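You operate a simulated robot arm through the tools that you are given. There is no shell and no other tool.

Carry out the task below with a simulated robot arm. There is one attempt and no reset: what you move stays moved.

Task
Set the yellow rig for a 30 cm drop and raise its weight.
Fine: tighten the height knob before you raise the weight; zero the red pointer and shut the button cover.

The check looks at the end state, three seconds after you hand in, the way a careful person would. Anything else that was tipped, shoved, dropped, spilled or broken makes it a failure. A push-on lid holds only when it is set on centred and level and pressed home; a screw cap is set on level and turned clockwise until tight.

Robot
A 6-joint arm with a three-finger gripper, fixed in place. Base frame: the origin is at the foot of the arm, x ahead of it, y to its left, z up. Lengths are in m, angles in rad, forces in N, time in s.
Its first joint turns from -2.897 to 2.897 rad. Payload 4.89 kg.
The TCP is the grasp point between the finger pads, 0.03 m short of the fingertips. In the tool frame z runs along the fingers and y along their closing line. The gripper opens to 0.164 m. The gripper's body begins 0.125 m behind the TCP.
Orientation is that of the tool frame in the base frame, as a unit quaternion [x, y, z, w]. With the fingers straight down and closing along the base's y, the tool's x points along the base's -x, its y along +y and its z along -z.

Tools
- The arm moves only by the tool move_arm. Its argument "steps" is one flat list of numbers, 7 for each row, row after row: the gripper command, from -1 (fully open) to 1 (shut), values between in proportion, then the shift along the tool's x, y, z in units of 50 mm (1.0 is 50 mm), then the turn, a rotation vector about the tool's x, y, z in units of 6 degrees (1.0 is 6 degrees). In form: [gripper, dx, dy, dz, rx, ry, rz, gripper, dx, dy, dz, rx, ry, rz, ...]. A call has 1 to 20 rows; each row shifts and turns the commanded pose from where the row before left it, along the tool's axes as they then stand. A call with a number of a shift or a turn outside -1 to 1 is refused whole. Each row takes 0.2 s and may step no farther than 0.05 m and 0.15 rad from the row before; otherwise, or with a gripper value out of range, the whole call is refused. A pose out of reach is approached as far as the arm can. The call stops where the force on the tool passes 80 N (or 10 N more than at its start, if that is more) or the arm is blocked; 0.2 s more then pass. Each finger travels about 0.108 m/s and halts on what it meets, pressing with about 20 N; the grip force reading is that of the motor and also rises with nothing between the fingers. The clock runs only during rows and for 0.2 s after the last one: add rows that do not move to give the fingers time. The reply holds the time, the measured pose of the TCP, the force on the tool along the base axes, the opening and the grip force, in the units named above and with some noise, with the torque about the TCP (base axes, N m) and any sound that the robot's microphone picked up, and new pictures: "pictures" is both (left out), scene, wrist or none.
- Cameras (640 x 400 px; columns grow to the right, rows downward): "scene" is fixed at [0.048, -0.6481, 1.556]; the picture's right is [0.90, -0.43, 0.00], its down [-0.16, -0.32, -0.93] and it looks along [0.41, 0.84, -0.36] (base axes); focal length 336 px, centre (320, 200). "wrist" rides on the gripper at [0.076, -0.002, -0.152] in the tool frame; the picture's right is [0.02, 1.00, 0.00], its down [-0.88, 0.02, -0.47] and it looks along [-0.47, 0.01, 0.88] (tool axes); focal length 247 px, centre (320, 200). There is no depth. A picture from a camera that has moved, and an enlarged one, comes with that camera's place and axes in the base frame and with its lens.
- slide_trunk(by): slides the trunk up (or, below 0, down) by that many m; the arm rides with it, the base frame stays. It gives what a move gives, with no picture.
- zoom(camera, box): a new picture of the part [left, top, right, bottom] of that camera's present view, enlarged. No time passes.
- sign_off(): hands the job in; it is judged then, once.

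Places have to be worked out from the pictures, the camera data and where the tool is seen. Open the gripper and draw the arm clear of the work before you hand the job in, unless the task says otherwise.

The tools are called after ">>>" as name(argument=value, ...) on one line, values as JSON. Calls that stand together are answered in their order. move_arm: Moves the arm, as the interface text tells. Its arguments: {"type":"object","properties":{"steps":{"type":"array","items":{"type":"number"}},"pictures":{"type":"string","enum":["both","scene","wrist","none"]}},"required":["steps"]} The other tools are called the same way: slide_trunk (by) slides the trunk up or down; zoom (camera, box) takes an enlarged picture of a part of a camera's view; sign_off () hands the job in.

At the start:

```text
t: 0.0
tcp_pos: [0.4297, 0.5871, 1.353]
ee_rot: [0.001, 1.0, 0.0, 0.0]
contact_force: [-0.3, 0.6, -0.8]
moment: [-0.04, 0.02, -0.01]
width: 0.1641
gripper_force: 0.1
trunk travel left (down, up): [-0.175, 0.215]
```

scene: 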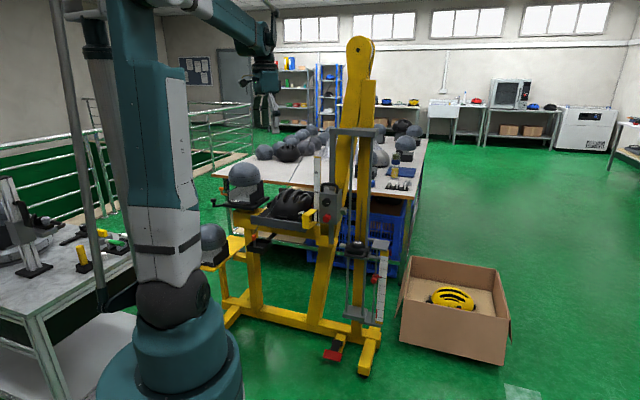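
wrist: 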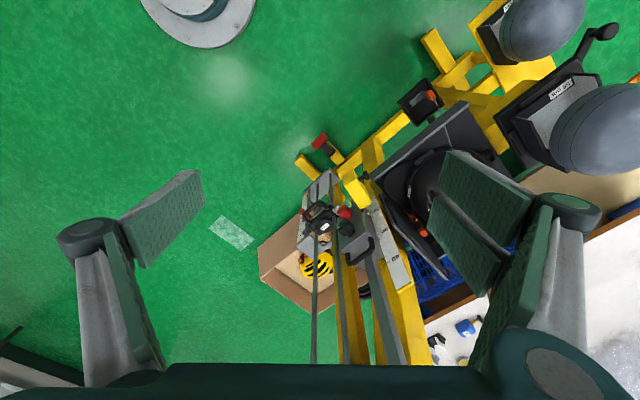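

I'll begin by looking closely at the yellow rig in both cameras before moving anything.

>>> zoom(camera="scene", box=[300, 140, 420, 215])

>>> zoom(camera="scene", box=[310, 215, 430, 290])

>>> zoom(camera="scene", box=[290, 280, 450, 380])

>>> zoom(camera="wrist", box=[260, 130, 420, 230])

>>> zoom(camera="scene", box=[200, 150, 360, 250])

```text
5.33 times, centred on (360, 178) of scene
camera zoom: at [0.048, -0.6481, 1.556], right [0.9, -0.43, 0.0], down [-0.16, -0.32, -0.93], along [0.41, 0.84, -0.36], focal length 1790 px, centre (107, 320)
```

zoom: 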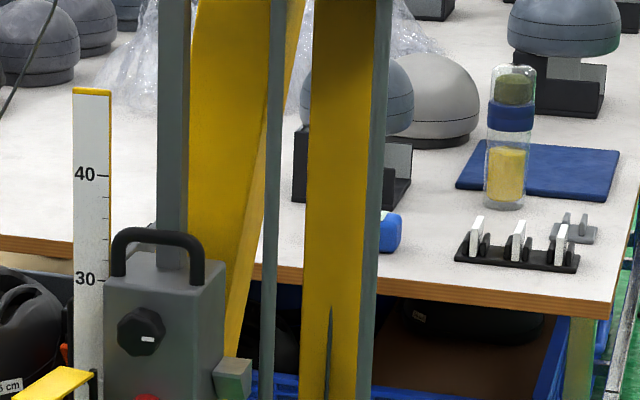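

```text
5.33 times, centred on (370, 252) of scene
camera zoom: at [0.048, -0.6481, 1.556], right [0.9, -0.43, 0.0], down [-0.16, -0.32, -0.93], along [0.41, 0.84, -0.36], focal length 1790 px, centre (53, -80)
```

zoom: 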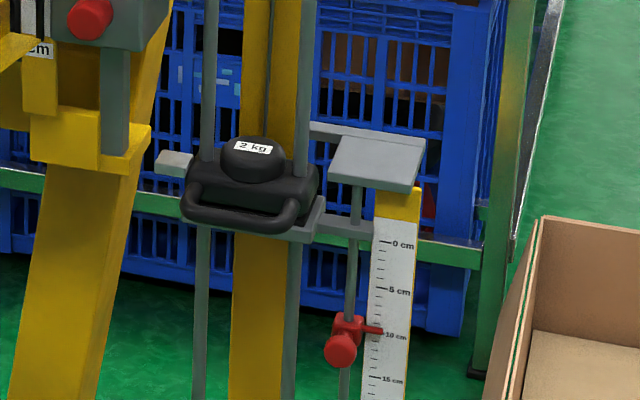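

```text
4.00 times, centred on (370, 330) of scene
camera zoom: at [0.048, -0.6481, 1.556], right [0.9, -0.43, 0.0], down [-0.16, -0.32, -0.93], along [0.41, 0.84, -0.36], focal length 1342 px, centre (120, -320)
```

zoom: 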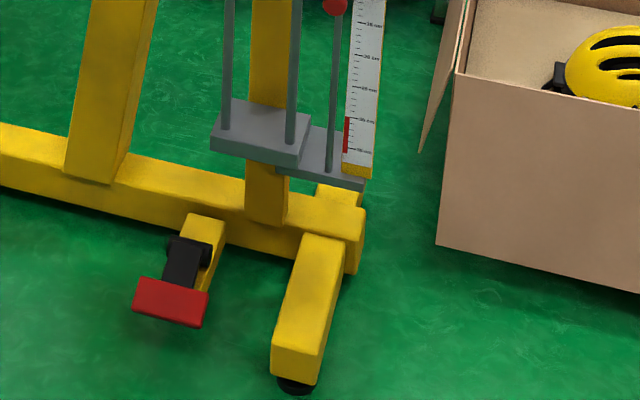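

```text
4.00 times, centred on (340, 180) of wrist
camera zoom: at [0.3535, 0.5858, 1.5051], right [-0.02, 1.0, 0.0], down [0.88, 0.02, 0.47], along [0.47, 0.01, -0.88], focal length 988 px, centre (240, 280)
```

zoom: 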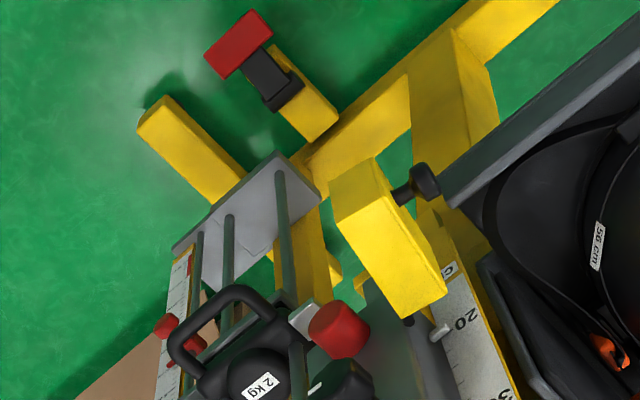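

```text
4.00 times, centred on (280, 200) of scene
camera zoom: at [0.048, -0.6481, 1.556], right [0.9, -0.43, 0.0], down [-0.16, -0.32, -0.93], along [0.41, 0.84, -0.36], focal length 1342 px, centre (480, 200)
```

zoom: 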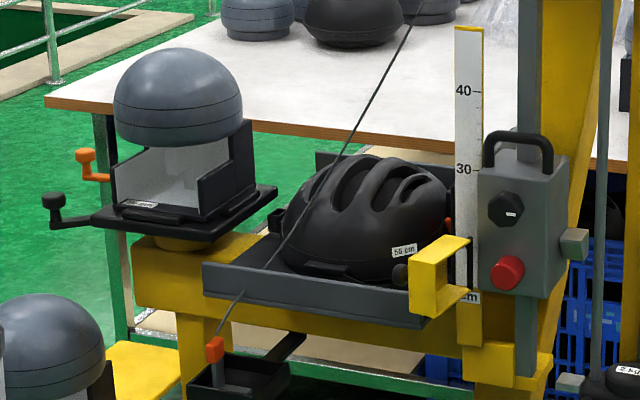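

The rig has a grey box with handle, knob and red button on a post with a cm scale, a 2 kg weight on twin rods, and a red pointer on a thin rod beside a second scale. I need finer detail, so I zoom in more.

>>> zoom(camera="scene", box=[296, 180, 360, 220])

>>> zoom(camera="scene", box=[296, 210, 360, 250])

>>> zoom(camera="scene", box=[335, 225, 399, 265])

>>> zoom(camera="scene", box=[320, 30, 400, 80])

>>> zoom(camera="scene", box=[320, 110, 400, 160])

>>> zoom(camera="wrist", box=[290, 190, 418, 270])

>>> zoom(camera="wrist", box=[330, 160, 458, 240])

```text
10.00 times, centred on (328, 200) of scene
camera zoom: at [0.048, -0.6481, 1.556], right [0.9, -0.43, 0.0], down [-0.16, -0.32, -0.93], along [0.41, 0.84, -0.36], focal length 3356 px, centre (240, 200)
```

zoom: 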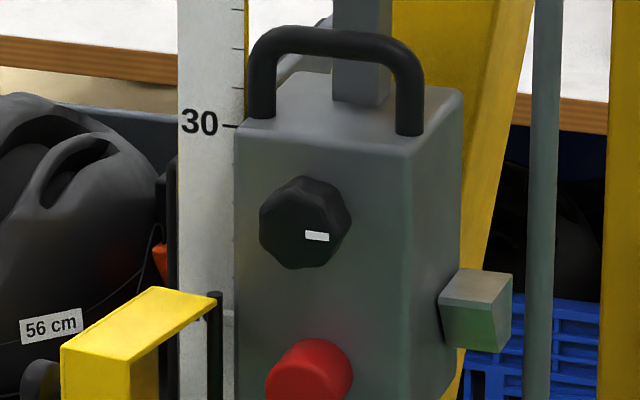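

```text
10.00 times, centred on (328, 230) of scene
camera zoom: at [0.048, -0.6481, 1.556], right [0.9, -0.43, 0.0], down [-0.16, -0.32, -0.93], along [0.41, 0.84, -0.36], focal length 3356 px, centre (240, -100)
```

zoom: 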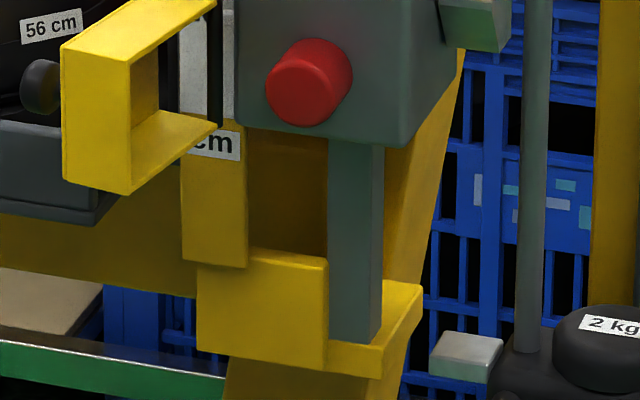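

```text
10.00 times, centred on (367, 245) of scene
camera zoom: at [0.048, -0.6481, 1.556], right [0.9, -0.43, 0.0], down [-0.16, -0.32, -0.93], along [0.41, 0.84, -0.36], focal length 3356 px, centre (-150, -250)
```

zoom: 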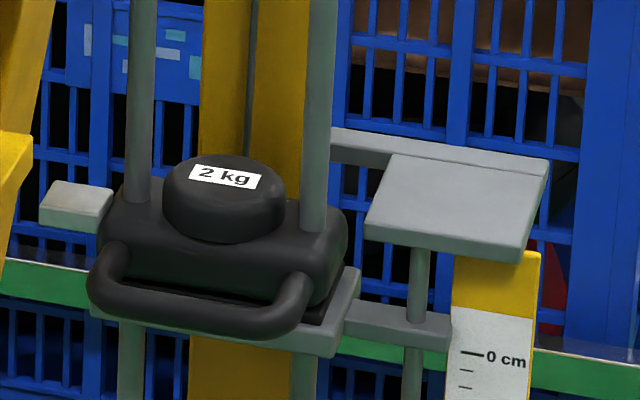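

```text
8.00 times, centred on (360, 55) of scene
camera zoom: at [0.048, -0.6481, 1.556], right [0.9, -0.43, 0.0], down [-0.16, -0.32, -0.93], along [0.41, 0.84, -0.36], focal length 2685 px, centre (0, 1360)
```

zoom: 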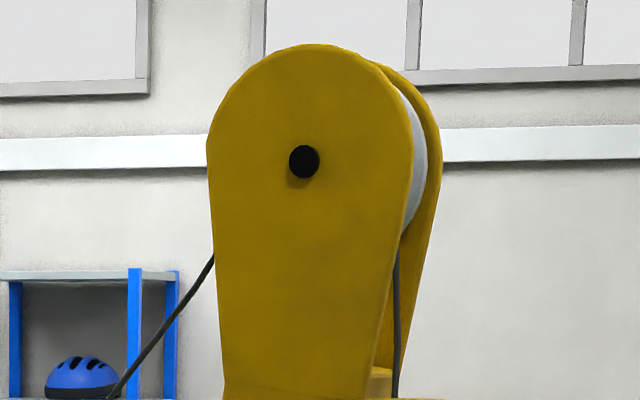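

```text
8.00 times, centred on (360, 135) of scene
camera zoom: at [0.048, -0.6481, 1.556], right [0.9, -0.43, 0.0], down [-0.16, -0.32, -0.93], along [0.41, 0.84, -0.36], focal length 2685 px, centre (0, 720)
```

zoom: 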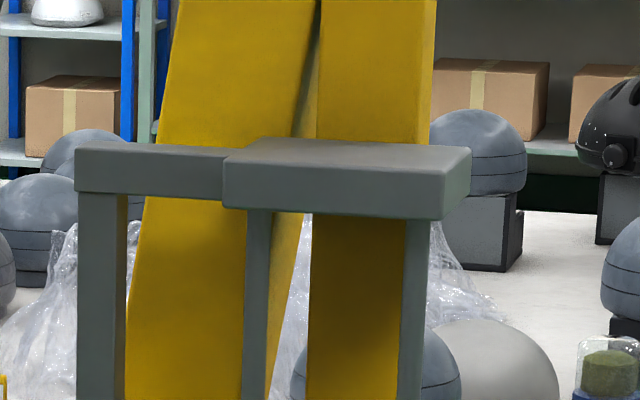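

```text
5.00 times, centred on (354, 230) of wrist
camera zoom: at [0.3535, 0.5858, 1.5051], right [-0.02, 1.0, 0.0], down [0.88, 0.02, 0.47], along [0.47, 0.01, -0.88], focal length 1235 px, centre (150, 50)
```

zoom: 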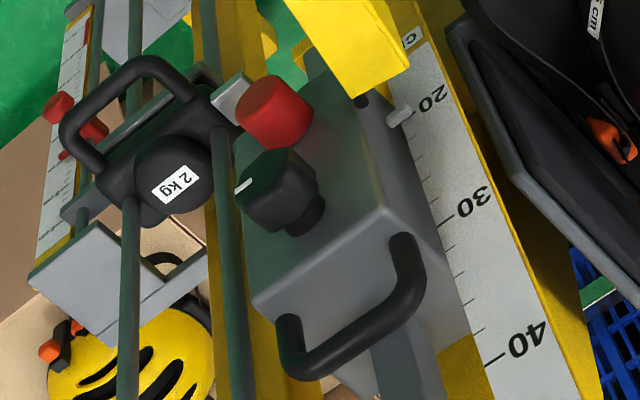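

```text
5.00 times, centred on (394, 200) of wrist
camera zoom: at [0.3535, 0.5858, 1.5051], right [-0.02, 1.0, 0.0], down [0.88, 0.02, 0.47], along [0.47, 0.01, -0.88], focal length 1235 px, centre (-50, 200)
```

zoom: 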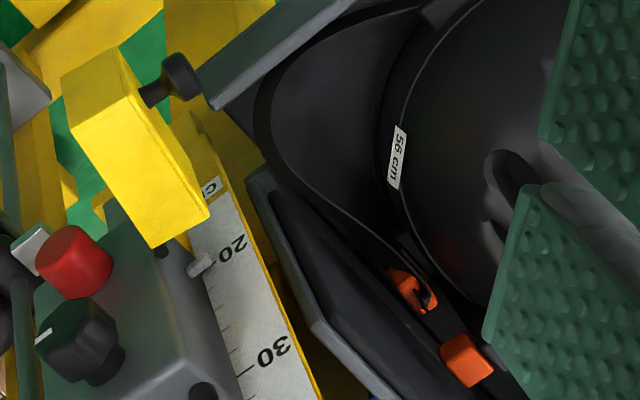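

From triangulation: knob at about (0.72, 0.66, 0.975), button about (0.73, 0.67, 0.88), weight about (0.87, 0.62, 0.74), red pointer about (0.91, 0.52, 0.58), and the rig front faces the arm (normal ≈ (-0.8,-0.6,0)). The carriage pointer reads about 20 cm. I turn the tool to face the rig and tilt it for a better look.

>>> move_arm(steps=[-1, 0, 0, 0, 0, 0, -0.88, -1, 0, 0, 0, 0, 0, -0.88, -1, 0, 0, 0, 0, 0, -0.88, -1, 0, 0, 0, 0, 0, -0.88, -1, 0, 0, 0, 0, 0, -0.88, -1, 0, 0, 0, 0, 0, -0.88, -1, 0, 0, 0, 0, 0, -0.87, -1, 0, 0, 0, 0, -1, 0, -1, 0, 0, 0, 0, -1, 0, -1, 0, 0, 0, 0, -1, 0, -1, 0, 0, 0, 0, -1, 0, -1, 0, 0, 0, 0, -1, 0], pictures="both")

```text
t: 2.6
tcp_pos: [0.4309, 0.5871, 1.3536]
ee_rot: [-0.306, 0.916, 0.083, 0.246]
contact_force: [0.4, 1.0, -1.0]
moment: [-0.1, 0.02, -0.03]
width: 0.1639
gripper_force: 0.0
trunk travel left (down, up): [-0.175, 0.215]
camera wrist: at [0.3176, 0.5007, 1.4458], right [-0.62, 0.79, -0.01], down [0.41, 0.33, 0.85], along [0.67, 0.52, -0.53], focal length 247 px, centre (320, 200)
```

scene: 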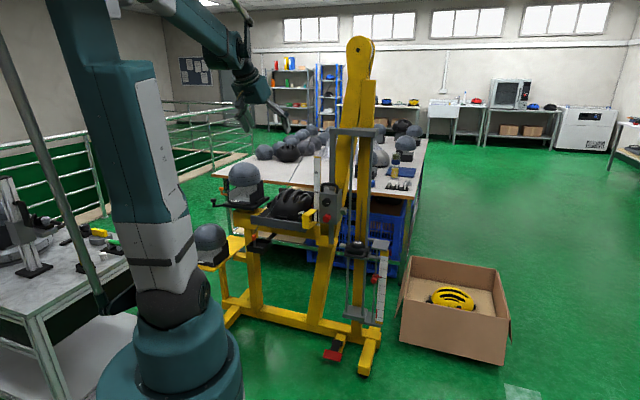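
wrist: 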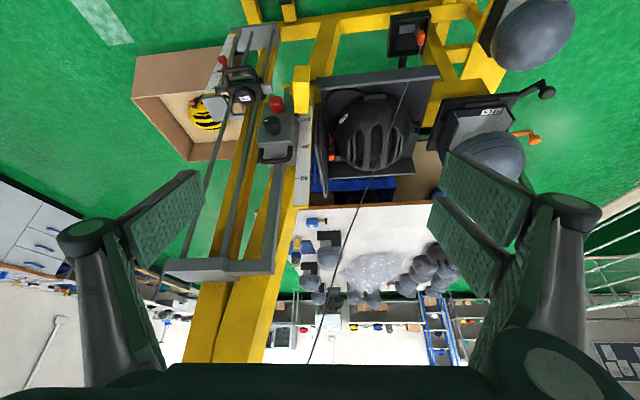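

The tool tilts fine and I can see the rig (image is upside down). I move lower and a bit to the right to see the carriage and weight better.

>>> move_arm(steps=[-1, 0.543, -0.307, 0.648, 0, 0, 0, -1, 0.543, -0.307, 0.648, 0, 0, 0, -1, 0.543, -0.307, 0.648, 0, 0, 0, -1, 0.543, -0.307, 0.648, 0, 0, 0, -1, 0.543, -0.307, 0.648, 0, 0, 0, -1, 0.543, -0.307, 0.648, 0, 0, 0], pictures="both")

```text
t: 4.0
tcp_pos: [0.4473, 0.4872, 1.1026]
ee_rot: [-0.306, 0.916, 0.082, 0.246]
contact_force: [-0.4, 0.0, -0.4]
moment: [0.06, -0.05, 0.0]
width: 0.1642
gripper_force: 0.1
trunk travel left (down, up): [-0.175, 0.215]
camera wrist: at [0.3348, 0.4001, 1.1955], right [-0.62, 0.79, -0.01], down [0.41, 0.33, 0.85], along [0.67, 0.52, -0.53], focal length 247 px, centre (320, 200)
```

scene: 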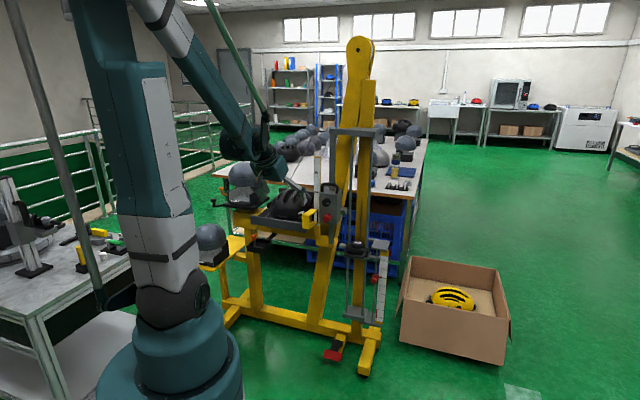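
wrist: 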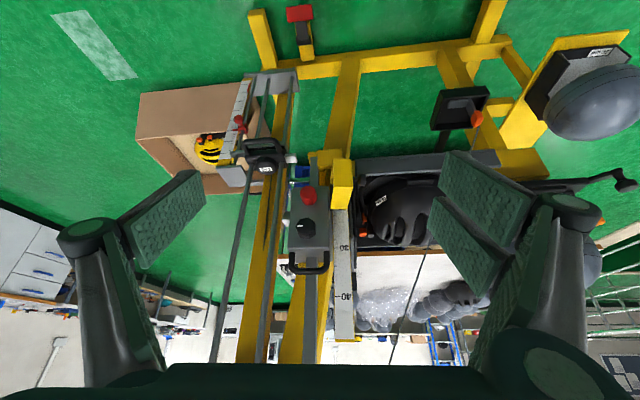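

>>> zoom(camera="wrist", box=[262, 150, 390, 230])

>>> zoom(camera="wrist", box=[262, 200, 390, 280])

>>> zoom(camera="wrist", box=[205, 60, 333, 140])

>>> zoom(camera="wrist", box=[205, 110, 333, 190])

>>> zoom(camera="scene", box=[300, 180, 348, 210])

```text
5.00 times, centred on (326, 190) of wrist
camera zoom: at [0.3348, 0.4001, 1.1955], right [-0.62, 0.79, -0.01], down [0.41, 0.33, 0.85], along [0.67, 0.52, -0.53], focal length 1235 px, centre (290, 250)
```

zoom: 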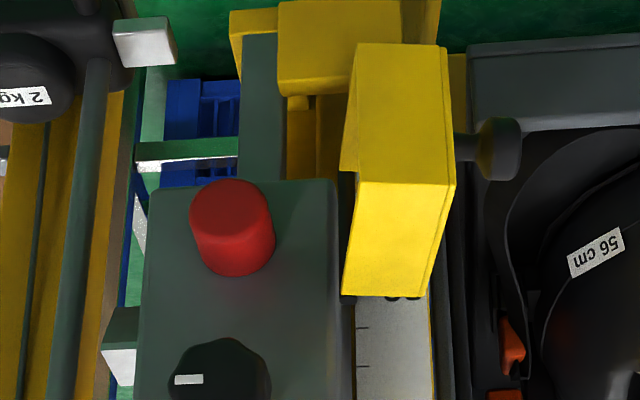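

```text
5.00 times, centred on (326, 240) of wrist
camera zoom: at [0.3348, 0.4001, 1.1955], right [-0.62, 0.79, -0.01], down [0.41, 0.33, 0.85], along [0.67, 0.52, -0.53], focal length 1235 px, centre (290, 0)
```

zoom: 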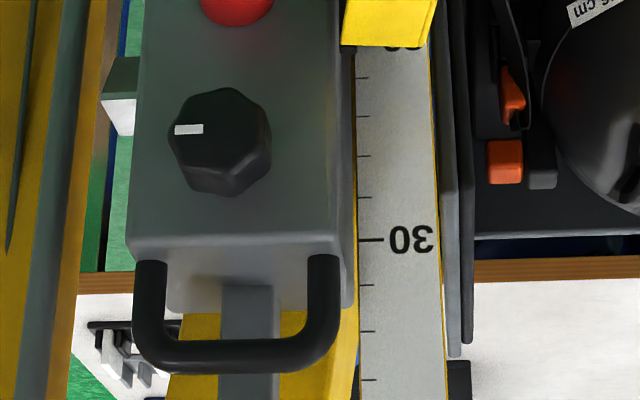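

```text
5.00 times, centred on (269, 100) of wrist
camera zoom: at [0.3348, 0.4001, 1.1955], right [-0.62, 0.79, -0.01], down [0.41, 0.33, 0.85], along [0.67, 0.52, -0.53], focal length 1235 px, centre (575, 700)
```

zoom: 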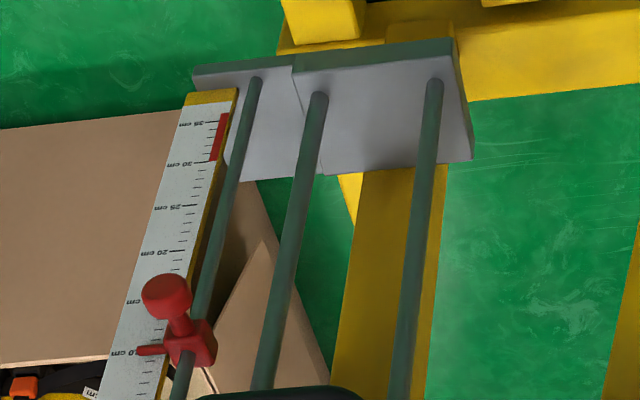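

```text
5.00 times, centred on (269, 150) of wrist
camera zoom: at [0.3348, 0.4001, 1.1955], right [-0.62, 0.79, -0.01], down [0.41, 0.33, 0.85], along [0.67, 0.52, -0.53], focal length 1235 px, centre (575, 450)
```

zoom: 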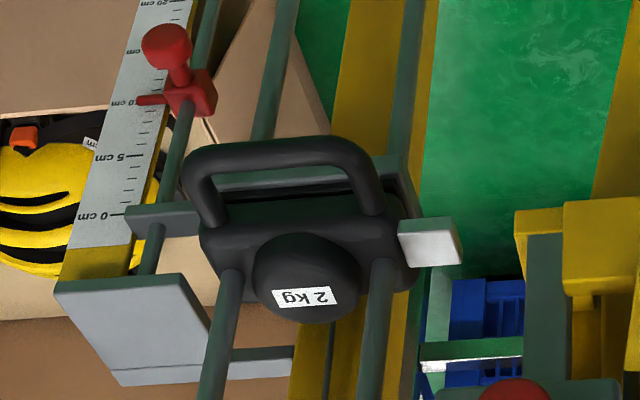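

```text
13.33 times, centred on (324, 195) of scene
camera zoom: at [0.048, -0.6481, 1.556], right [0.9, -0.43, 0.0], down [-0.16, -0.32, -0.93], along [0.41, 0.84, -0.36], focal length 4475 px, centre (267, 267)
```

zoom: 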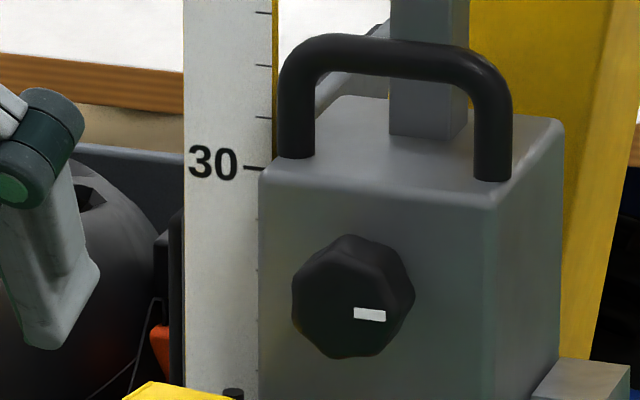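

I now see the carriage clearly: scale pointer near 20, cover hinged open to the left, knob above the red button. I level the tool facing the rig (front normal looks closer to 45° azimuth), about 25 cm in front of the carriage.

>>> move_arm(steps=[-1, 0, 0, 0, -0.317, 0, -0.549, -1, 0, 0, 0, -0.317, 0, -0.549, -1, -0.127, -0.42, 0.843, 0, 0, 0, -1, -0.127, -0.42, 0.843, 0, 0, 0, -1, -0.127, -0.42, 0.843, 0, 0, 0, -1, 0, 0, 0, 0, -1, 0, -1, 0, 0, 0, 0, -1, 0, -1, 0, 0, 0, 0, -1, 0, -1, 0, 0, 0, 0, -1, 0, -1, 0, 0, 0, 0, -1, 0, -1, 0, 0, 0, 0, -1, 0, -1, 0, 0, 0, 0, -1, 0, -1, 0, 0, 0, 0, -1, 0, -1, 0, 0, 0, 0, -1, 0, -1, 0, 0, 0, 0, -1, 0], pictures="both")

```text
t: 7.2
tcp_pos: [0.5857, 0.5351, 1.1199]
ee_rot: [-0.275, 0.667, 0.264, 0.64]
contact_force: [0.3, -0.5, -0.1]
moment: [-0.02, -0.03, -0.01]
width: 0.164
gripper_force: 0.1
out of reach, approached as far as the arm can: row 11, 12, 13, 14, 15
trunk travel left (down, up): [-0.175, 0.215]
camera wrist: at [0.4774, 0.4247, 1.0505], right [-0.71, 0.71, -0.02], down [-0.32, -0.3, 0.9], along [0.63, 0.64, 0.44], focal length 247 px, centre (320, 200)
```

scene: 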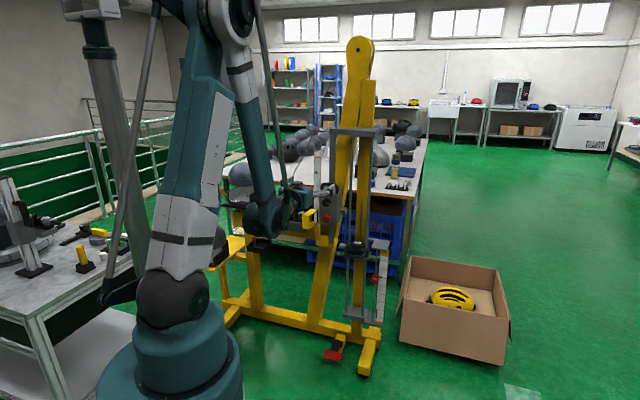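
wrist: 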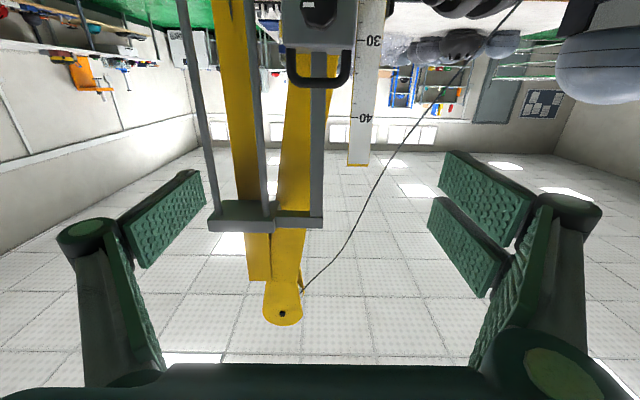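

The last tilt rows were out of reach (arm too folded this close in). I move forward toward the rig, where the arm should be more extended, and see where the pose settles.

>>> move_arm(steps=[-1, 0, 0, 0.7, 0, 0, 0, -1, 0, 0, 0.7, 0, 0, 0, -1, 0, 0, 0, 0, 0, 0], pictures="none")

```text
t: 8.0
tcp_pos: [0.6368, 0.5827, 1.1201]
ee_rot: [-0.268, 0.654, 0.268, 0.654]
contact_force: [0.7, 1.2, -0.2]
moment: [0.07, -0.02, -0.01]
width: 0.1638
gripper_force: 0.0
trunk travel left (down, up): [-0.175, 0.215]
```

The tool is now exactly horizontal at azimuth 44.6°, TCP (0.637, 0.583, 1.12). I roll +90° about the tool axis so the fingers close vertically and the camera sits on the left, to check the arm allows it and to see the cover's outer side.

>>> move_arm(steps=[-1, 0, 0, 0, 0, 0, 1, -1, 0, 0, 0, 0, 0, 1, -1, 0, 0, 0, 0, 0, 1, -1, 0, 0, 0, 0, 0, 1, -1, 0, 0, 0, 0, 0, 1, -1, 0, 0, 0, 0, 0, 1, -1, 0, 0, 0, 0, 0, 1, -1, 0, 0, 0, 0, 0, 1, -1, 0, 0, 0, 0, 0, 1, -1, 0, 0, 0, 0, 0, 1, -1, 0, 0, 0, 0, 0, 1, -1, 0, 0, 0, 0, 0, 1, -1, 0, 0, 0, 0, 0, 1, -1, 0, 0, 0, 0, 0, 1, -1, 0, 0, 0, 0, 0, 1], pictures="both")

```text
t: 11.2
tcp_pos: [0.6358, 0.5834, 1.1198]
ee_rot: [0.274, 0.652, 0.652, 0.273]
contact_force: [0.8, 0.0, -0.9]
moment: [-0.01, 0.0, 0.0]
width: 0.1642
gripper_force: 0.1
trunk travel left (down, up): [-0.175, 0.215]
camera wrist: at [0.4738, 0.5315, 1.119], right [-0.01, 0.01, 1.0], down [0.28, -0.96, 0.02], along [0.96, 0.28, 0.01], focal length 247 px, centre (320, 200)
```

scene: 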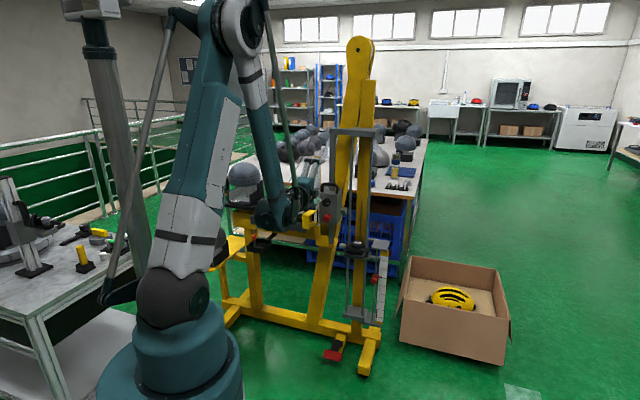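
wrist: 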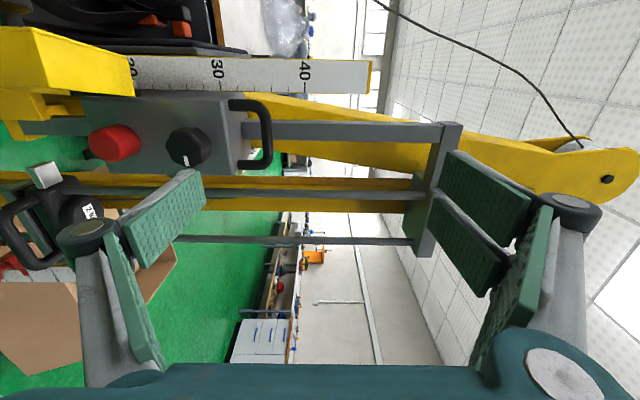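

The roll works. In this view (image right = up, image top = left) I zoom in on the cover, scale pointer, knob and weight.

>>> zoom(camera="wrist", box=[0, 0, 200, 125])

>>> zoom(camera="wrist", box=[80, 70, 280, 195])

>>> zoom(camera="wrist", box=[0, 150, 200, 275])

```text
3.20 times, centred on (100, 62) of wrist
camera zoom: at [0.4738, 0.5315, 1.119], right [-0.01, 0.01, 1.0], down [0.28, -0.96, 0.02], along [0.96, 0.28, 0.01], focal length 790 px, centre (1024, 640)
```

zoom: 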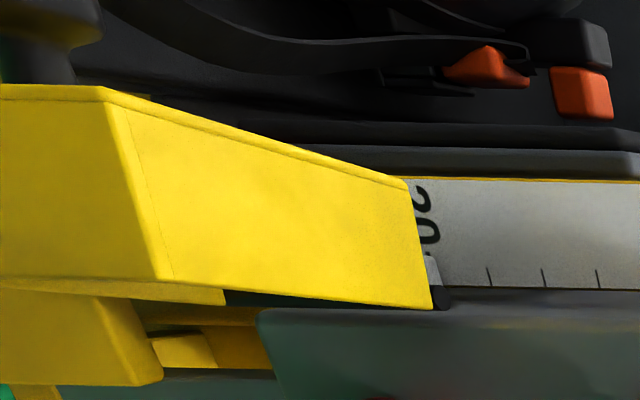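

```text
3.20 times, centred on (180, 132) of wrist
camera zoom: at [0.4738, 0.5315, 1.119], right [-0.01, 0.01, 1.0], down [0.28, -0.96, 0.02], along [0.96, 0.28, 0.01], focal length 790 px, centre (768, 416)
```

zoom: 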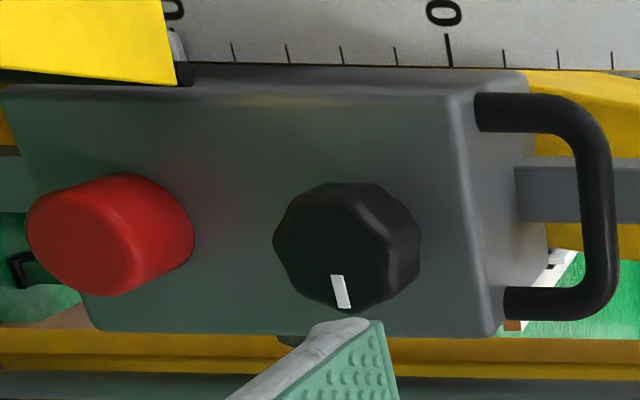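

```text
3.20 times, centred on (100, 212) of wrist
camera zoom: at [0.4738, 0.5315, 1.119], right [-0.01, 0.01, 1.0], down [0.28, -0.96, 0.02], along [0.96, 0.28, 0.01], focal length 790 px, centre (1024, 160)
```

zoom: 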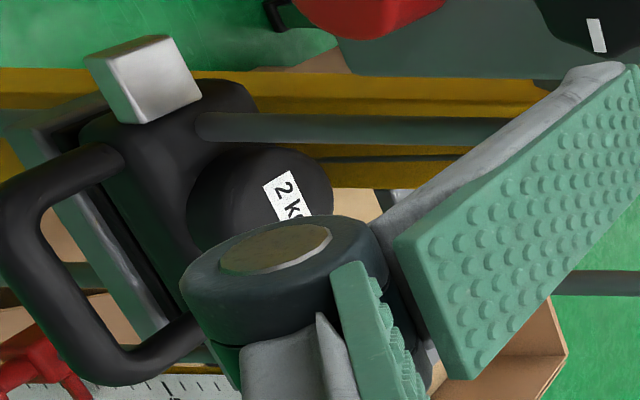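

Geometry in rig terms (F = depth along 45°, W = left): box face F≈0.984, W −0.075…0.008; cover is ~0.09 long, ~0.037 deep, hinged at F≈0.99/W≈0.008, open ~100°, z 0.85–0.92. I close the fingers and go left, then down to the outer side of the cover.

>>> move_arm(steps=[1, 0.785, 0, 0, 0, 0, 0, 1, 0.785, 0, 0, 0, 0, 0, 1, 0.785, 0, 0, 0, 0, 0, 1, 0.785, 0, 0, 0, 0, 0, 1, 0, -0.86, 0, 0, 0, 0, 1, 0, -0.86, 0, 0, 0, 0, 1, 0, -0.86, 0, 0, 0, 0, 1, 0, -0.86, 0, 0, 0, 0, 1, 0, -0.86, 0, 0, 0, 0], pictures="both")

```text
t: 13.2
tcp_pos: [0.5689, 0.7711, 1.0084]
ee_rot: [0.274, 0.652, 0.652, 0.273]
contact_force: [-0.6, -0.8, 0.2]
moment: [-0.11, 0.09, 0.05]
width: 0.0
gripper_force: 20.2
out of reach, approached as far as the arm can: row 5, 6, 7, 8, 9
trunk travel left (down, up): [-0.175, 0.215]
camera wrist: at [0.4073, 0.7182, 1.0061], right [-0.01, 0.02, 1.0], down [0.28, -0.96, 0.02], along [0.96, 0.28, 0.01], focal length 247 px, centre (320, 200)
```

scene: 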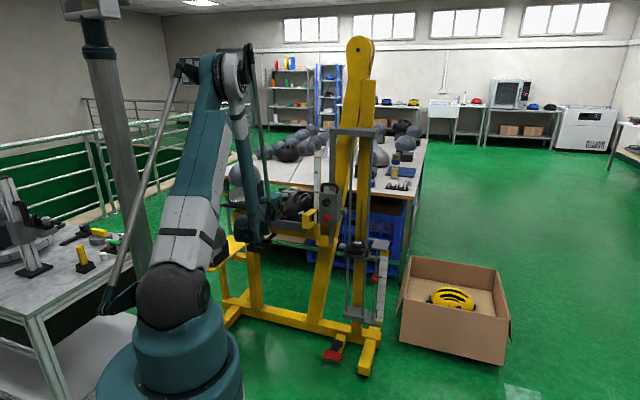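
wrist: 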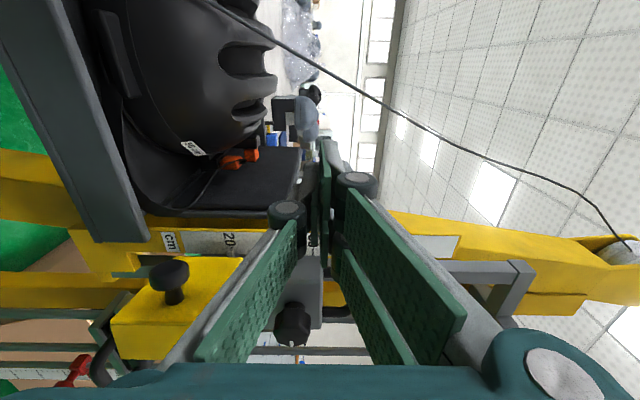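

The arm can't go that low this close in (it crept forward to F≈0.95, W≈0.14, z≈1.01). Tray rim is near z≈0.84, so there is room; I lower the trunk 0.10 m to bring the tool down to cover height.

>>> slide_trunk(by=-0.1)

>>> move_arm(steps=[1, 0, 0, 0, 0, 0, 0], pictures="both")

```text
t: 14.5
tcp_pos: [0.5703, 0.7692, 0.9074]
ee_rot: [0.274, 0.652, 0.652, 0.272]
contact_force: [-0.1, -0.4, -0.2]
moment: [-0.04, 0.02, -0.02]
width: 0.0
gripper_force: 20.1
trunk travel left (down, up): [-0.075, 0.315]
```

```text
t: 14.9
tcp_pos: [0.5697, 0.7711, 0.908]
ee_rot: [0.274, 0.653, 0.651, 0.273]
contact_force: [0.7, 0.1, -0.1]
moment: [-0.01, 0.0, -0.03]
width: 0.0001
gripper_force: 19.9
trunk travel left (down, up): [-0.075, 0.315]
camera wrist: at [0.4077, 0.7187, 0.9057], right [-0.01, 0.02, 1.0], down [0.28, -0.96, 0.02], along [0.96, 0.28, 0.01], focal length 247 px, centre (320, 200)
```

scene: 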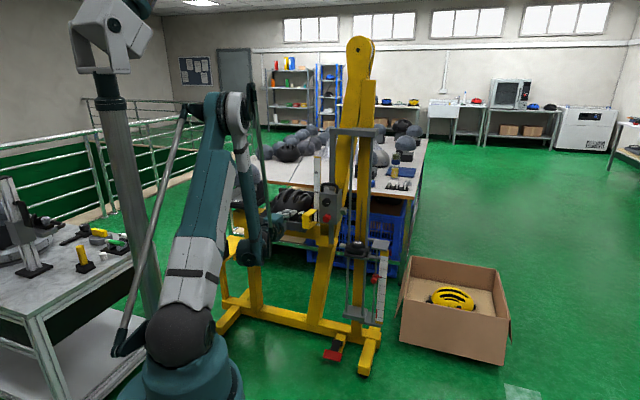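
wrist: 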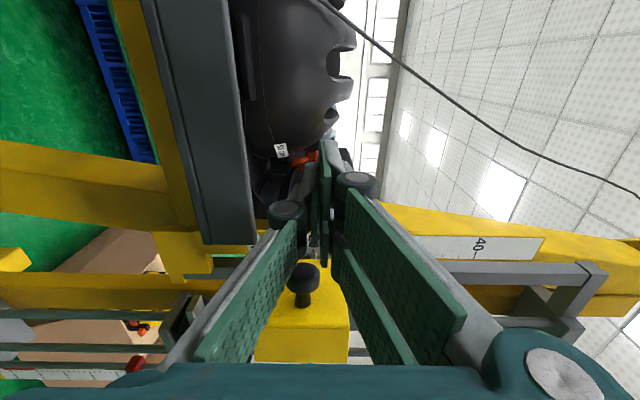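

The finger tip is now left of the cover, level with its handle (z≈0.89); the cover spans z≈0.85–0.93. I back off and rise slightly so the finger passes above the handle.

>>> move_arm(steps=[1, 0, 0.16, -0.5, 0, 0, 0, 1, 0, 0, -0.5, 0, 0, 0, 1, 0, 0, 0, 0, 0, 0], pictures="wrist")

```text
t: 15.7
tcp_pos: [0.5422, 0.7523, 0.9349]
ee_rot: [0.274, 0.654, 0.65, 0.273]
contact_force: [0.4, 0.6, -0.7]
moment: [0.02, -0.01, 0.0]
width: 0.0
gripper_force: 20.1
out of reach, approached as far as the arm can: row 1, 2
trunk travel left (down, up): [-0.075, 0.315]
camera wrist: at [0.3802, 0.7003, 0.934], right [-0.01, 0.02, 1.0], down [0.28, -0.96, 0.02], along [0.96, 0.28, 0.01], focal length 247 px, centre (320, 200)
```

wrist: 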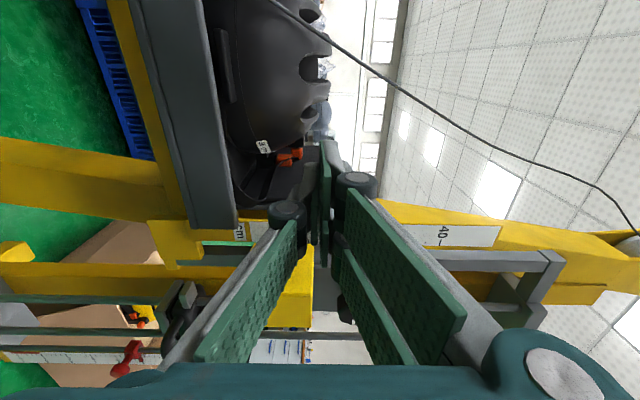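

I'm at the arm's inner reach boundary; lowering the trunk further gives more room (the tip at F≈0.945 is still clear of the tray and cover). I slide down another 0.07 and then raise the tool back to z≈0.917.

>>> slide_trunk(by=-0.07)

>>> move_arm(steps=[1, 0, 0.52, 0, 0, 0, 0, 1, 0, 0.52, 0, 0, 0, 0, 1, 0, 0, -0.36, 0, 0, 0, 1, 0, 0, 0, 0, 0, 0], pictures="both")

```text
t: 16.8
tcp_pos: [0.5424, 0.7526, 0.8657]
ee_rot: [0.274, 0.653, 0.651, 0.274]
contact_force: [0.2, -0.5, 0.2]
moment: [0.01, 0.01, 0.0]
width: 0.0
gripper_force: 19.8
trunk travel left (down, up): [-0.005, 0.385]
```

```text
t: 17.8
tcp_pos: [0.5299, 0.7409, 0.9179]
ee_rot: [0.274, 0.653, 0.651, 0.273]
contact_force: [0.4, -0.1, -0.2]
moment: [0.03, -0.01, -0.03]
width: 0.0
gripper_force: 20.5
trunk travel left (down, up): [-0.005, 0.385]
camera wrist: at [0.367, 0.6888, 0.9166], right [-0.01, 0.02, 1.0], down [0.28, -0.96, 0.02], along [0.96, 0.28, 0.01], focal length 247 px, centre (320, 200)
```

scene: 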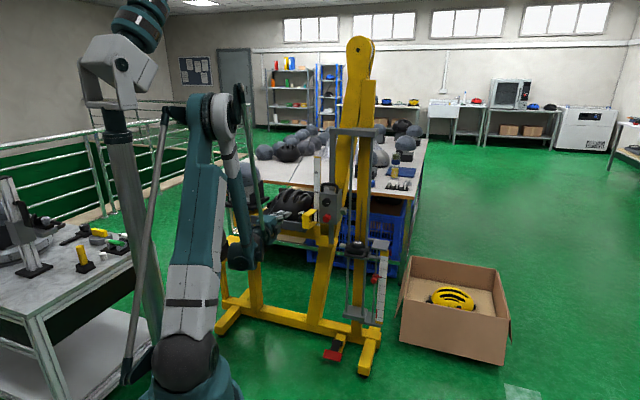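
wrist: 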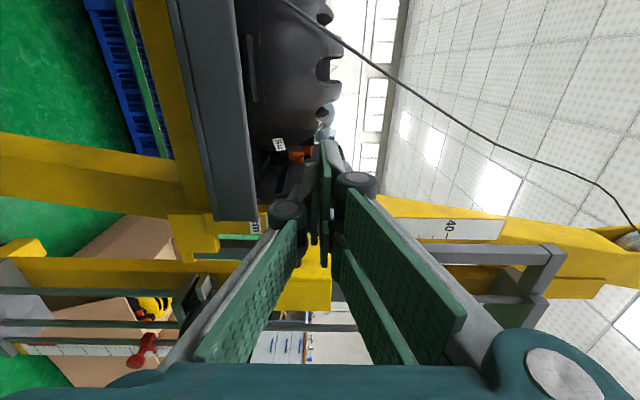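

Now at F≈0.899, W≈0.149, z≈0.918 with no reach warnings. I sweep right in an arc to swing the cover from ~100° to about 60°, then look.

>>> move_arm(steps=[1, -0.64, 0, 0, 0, 0, 0, 1, -0.64, 0, 0, 0, 0, 0, 1, -0.31, 0, 0, 0, 0, 0, 1, -0.23, 0, -0.15, 0, 0, 0, 1, -0.39, 0, -0.144, 0, 0, 0, 1, -0.41, 0, -0.036, 0, 0, 0], pictures="both")

```text
t: 19.2
tcp_pos: [0.6077, 0.6348, 0.9197]
ee_rot: [0.273, 0.653, 0.651, 0.273]
contact_force: [7.7, 9.7, 64.2]
moment: [0.62, -1.58, 0.22]
width: 0.0
gripper_force: 45.0
trunk travel left (down, up): [-0.005, 0.385]
camera wrist: at [0.446, 0.5825, 0.917], right [-0.01, 0.02, 1.0], down [0.28, -0.96, 0.02], along [0.96, 0.28, 0.01], focal length 247 px, centre (320, 200)
```

scene: 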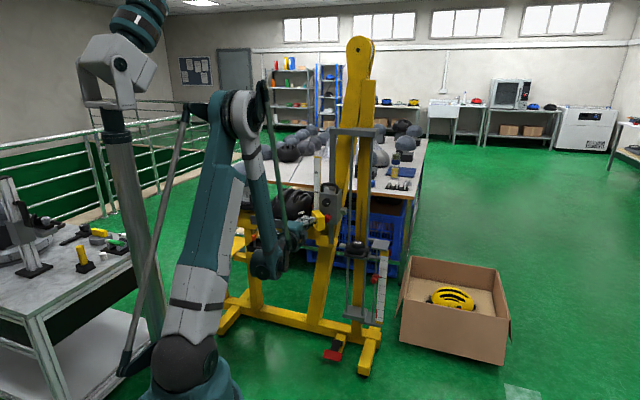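
wrist: 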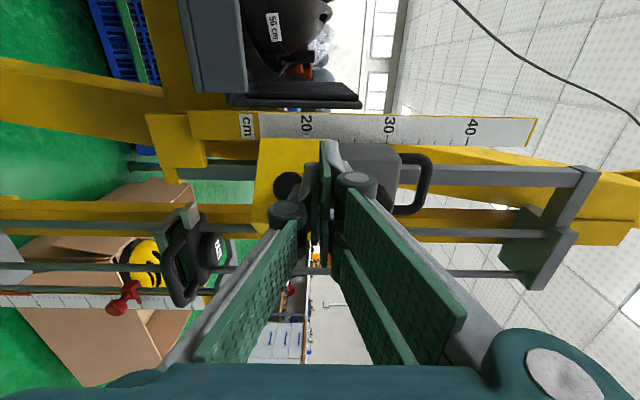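

The tool feels 64 N upward – the lower finger is wedged on the cover's handle. I lift a little to relieve that and look closely.

>>> move_arm(steps=[1, 0, 0.1, 0, 0, 0, 0, 1, 0, 0.1, 0, 0, 0, 0], pictures="wrist")

>>> zoom(camera="wrist", box=[230, 110, 390, 210])

>>> zoom(camera="scene", box=[280, 175, 376, 235])

```text
t: 19.8
tcp_pos: [0.609, 0.6359, 0.9268]
ee_rot: [0.275, 0.653, 0.651, 0.273]
contact_force: [-0.4, 0.2, 0.0]
moment: [-0.01, 0.01, -0.02]
width: 0.0
gripper_force: 45.1
trunk travel left (down, up): [-0.005, 0.385]
camera wrist: at [0.4469, 0.584, 0.9263], right [-0.01, 0.02, 1.0], down [0.28, -0.96, 0.02], along [0.96, 0.28, 0.01], focal length 247 px, centre (320, 200)
```

wrist: 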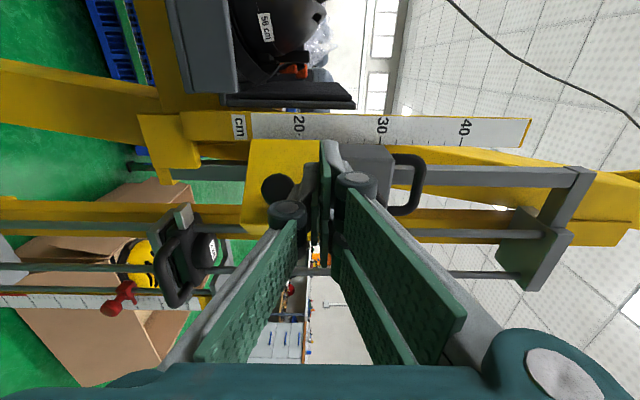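

```text
4.00 times, centred on (310, 160) of wrist
camera zoom: at [0.4469, 0.584, 0.9263], right [-0.01, 0.02, 1.0], down [0.28, -0.96, 0.02], along [0.96, 0.28, 0.01], focal length 988 px, centre (360, 360)
```

zoom: 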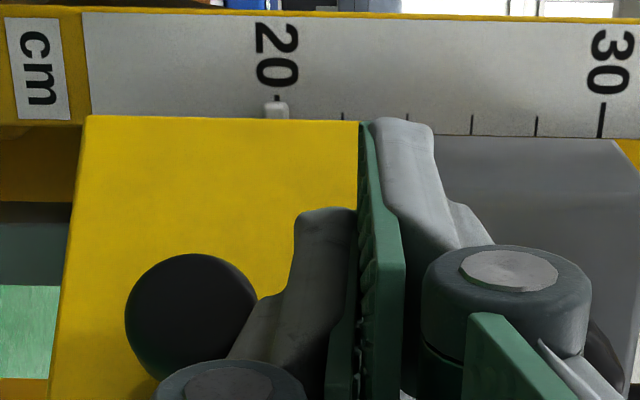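

```text
6.67 times, centred on (328, 205) of scene
camera zoom: at [0.048, -0.6481, 1.556], right [0.9, -0.43, 0.0], down [-0.16, -0.32, -0.93], along [0.41, 0.84, -0.36], focal length 2238 px, centre (267, 167)
```

zoom: 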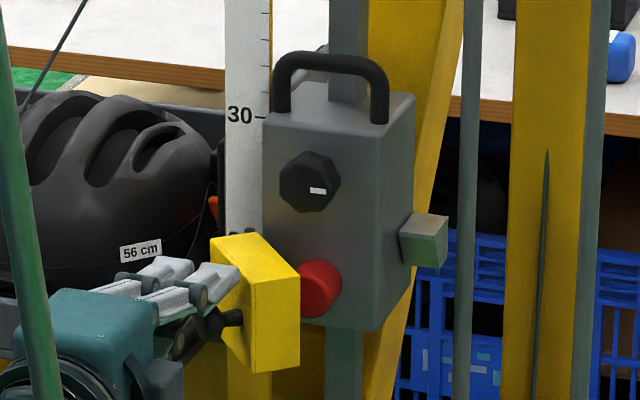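

Force is back to zero and the cover is at roughly 50°; its handle (z≈0.897) sits just below the finger, and the scale pointer is confirmed exactly at 20. I continue the arc toward closed, keeping just above the handle.

>>> move_arm(steps=[1, -0.426, -0.05, 0.06, 0, 0, 0, 1, -0.376, 0, 0.174, 0, 0, 0, 1, -0.318, 0, 0.262, 0, 0, 0], pictures="both")

>>> zoom(camera="scene", box=[280, 175, 376, 235])

>>> zoom(camera="wrist", box=[230, 90, 390, 190])

```text
t: 20.6
tcp_pos: [0.6665, 0.6113, 0.9256]
ee_rot: [0.275, 0.653, 0.651, 0.273]
contact_force: [0.1, 0.2, 0.9]
moment: [-0.01, 0.03, -0.05]
width: 0.0
gripper_force: 45.3
trunk travel left (down, up): [-0.005, 0.385]
camera wrist: at [0.5055, 0.5596, 0.9245], right [-0.01, 0.02, 1.0], down [0.28, -0.96, 0.02], along [0.96, 0.28, 0.01], focal length 247 px, centre (320, 200)
```

scene: 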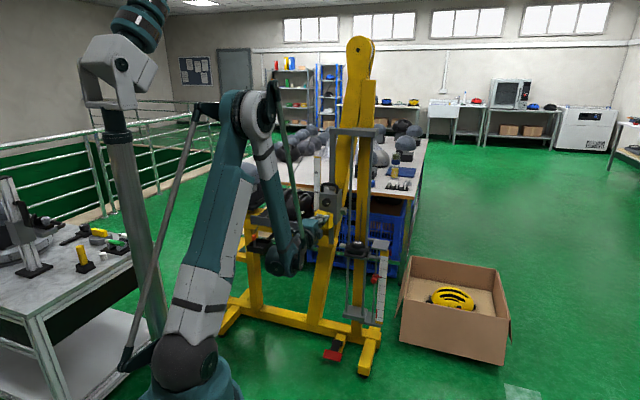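
wrist: 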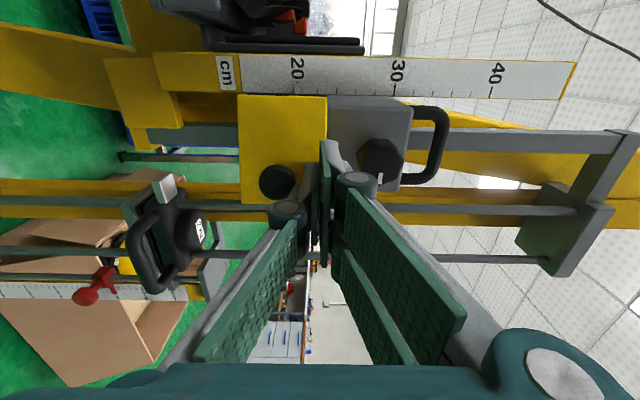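

```text
6.67 times, centred on (328, 205) of scene
camera zoom: at [0.048, -0.6481, 1.556], right [0.9, -0.43, 0.0], down [-0.16, -0.32, -0.93], along [0.41, 0.84, -0.36], focal length 2238 px, centre (267, 167)
```

zoom: 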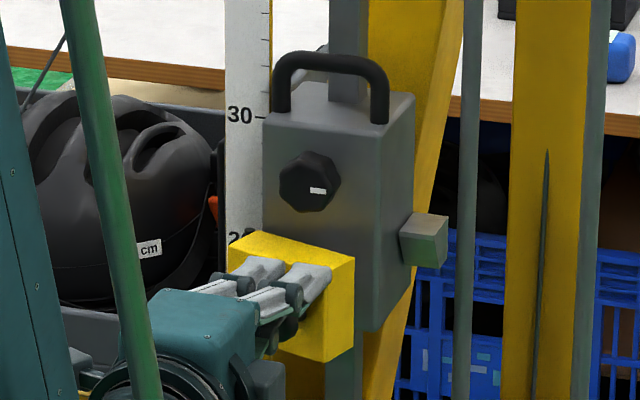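

```text
4.00 times, centred on (310, 140) of wrist
camera zoom: at [0.5055, 0.5596, 0.9245], right [-0.01, 0.02, 1.0], down [0.28, -0.96, 0.02], along [0.96, 0.28, 0.01], focal length 988 px, centre (360, 440)
```

zoom: 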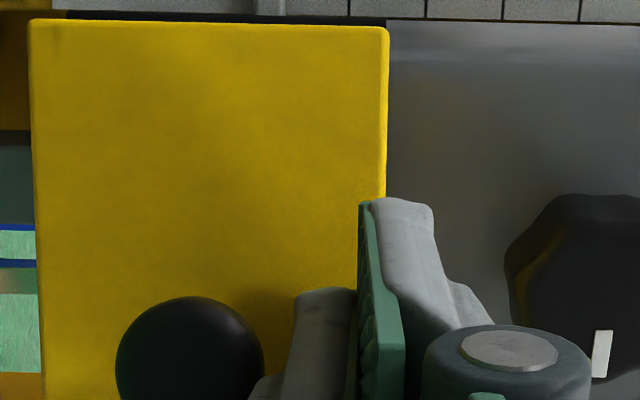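

The cover is at about 15° from shut. I do the final push inward in small steps.

>>> move_arm(steps=[1, -0.24, 0, 0.2, 0, 0, 0, 1, 0, 0, 0.14, 0, 0, 0, 1, 0, 0, 0.06, 0, 0, 0], pictures="both")

>>> zoom(camera="scene", box=[280, 175, 376, 235])

>>> zoom(camera="wrist", box=[230, 70, 390, 170])

```text
t: 21.4
tcp_pos: [0.6899, 0.6166, 0.9254]
ee_rot: [0.275, 0.653, 0.65, 0.273]
contact_force: [-0.8, 0.0, -0.2]
moment: [-0.02, 0.0, -0.03]
width: 0.0001
gripper_force: 44.7
trunk travel left (down, up): [-0.005, 0.385]
camera wrist: at [0.5271, 0.5657, 0.9231], right [-0.01, 0.02, 1.0], down [0.28, -0.96, 0.02], along [0.96, 0.28, 0.01], focal length 247 px, centre (320, 200)
```

scene: 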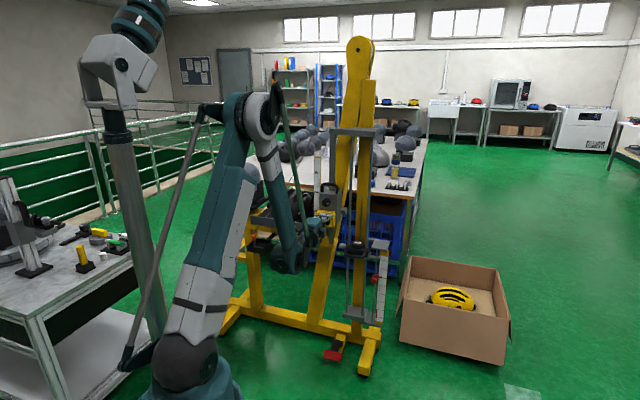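
wrist: 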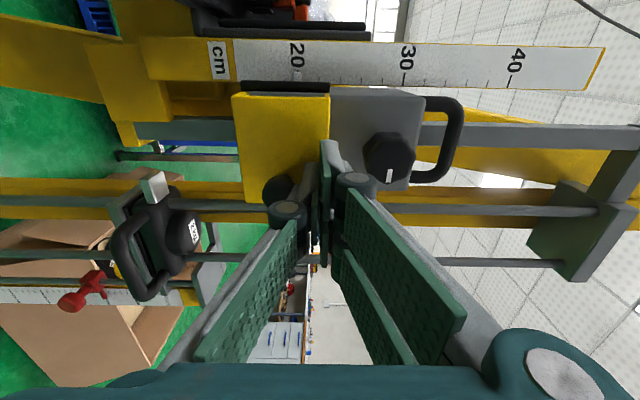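

```text
6.67 times, centred on (328, 205) of scene
camera zoom: at [0.048, -0.6481, 1.556], right [0.9, -0.43, 0.0], down [-0.16, -0.32, -0.93], along [0.41, 0.84, -0.36], focal length 2238 px, centre (267, 167)
```

zoom: 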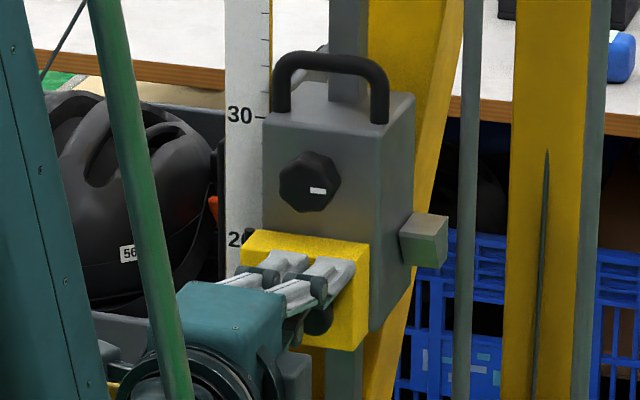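

```text
4.00 times, centred on (310, 120) of wrist
camera zoom: at [0.5271, 0.5657, 0.9231], right [-0.01, 0.02, 1.0], down [0.28, -0.96, 0.02], along [0.96, 0.28, 0.01], focal length 988 px, centre (360, 520)
```

zoom: 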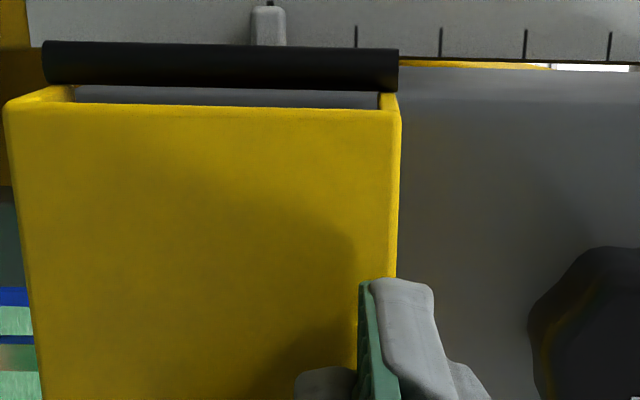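

It looks nearly shut with no force yet; I push in a few mm more to feel the stop.

>>> move_arm(steps=[1, 0, 0, 0.06, 0, 0, 0, 1, 0, 0, 0.06, 0, 0, 0], pictures="none")

```text
t: 22.0
tcp_pos: [0.6932, 0.6211, 0.9248]
ee_rot: [0.274, 0.653, 0.651, 0.273]
contact_force: [-14.8, -16.0, -5.1]
moment: [-0.26, 0.0, 0.44]
width: 0.0061
gripper_force: 44.9
trunk travel left (down, up): [-0.005, 0.385]
```

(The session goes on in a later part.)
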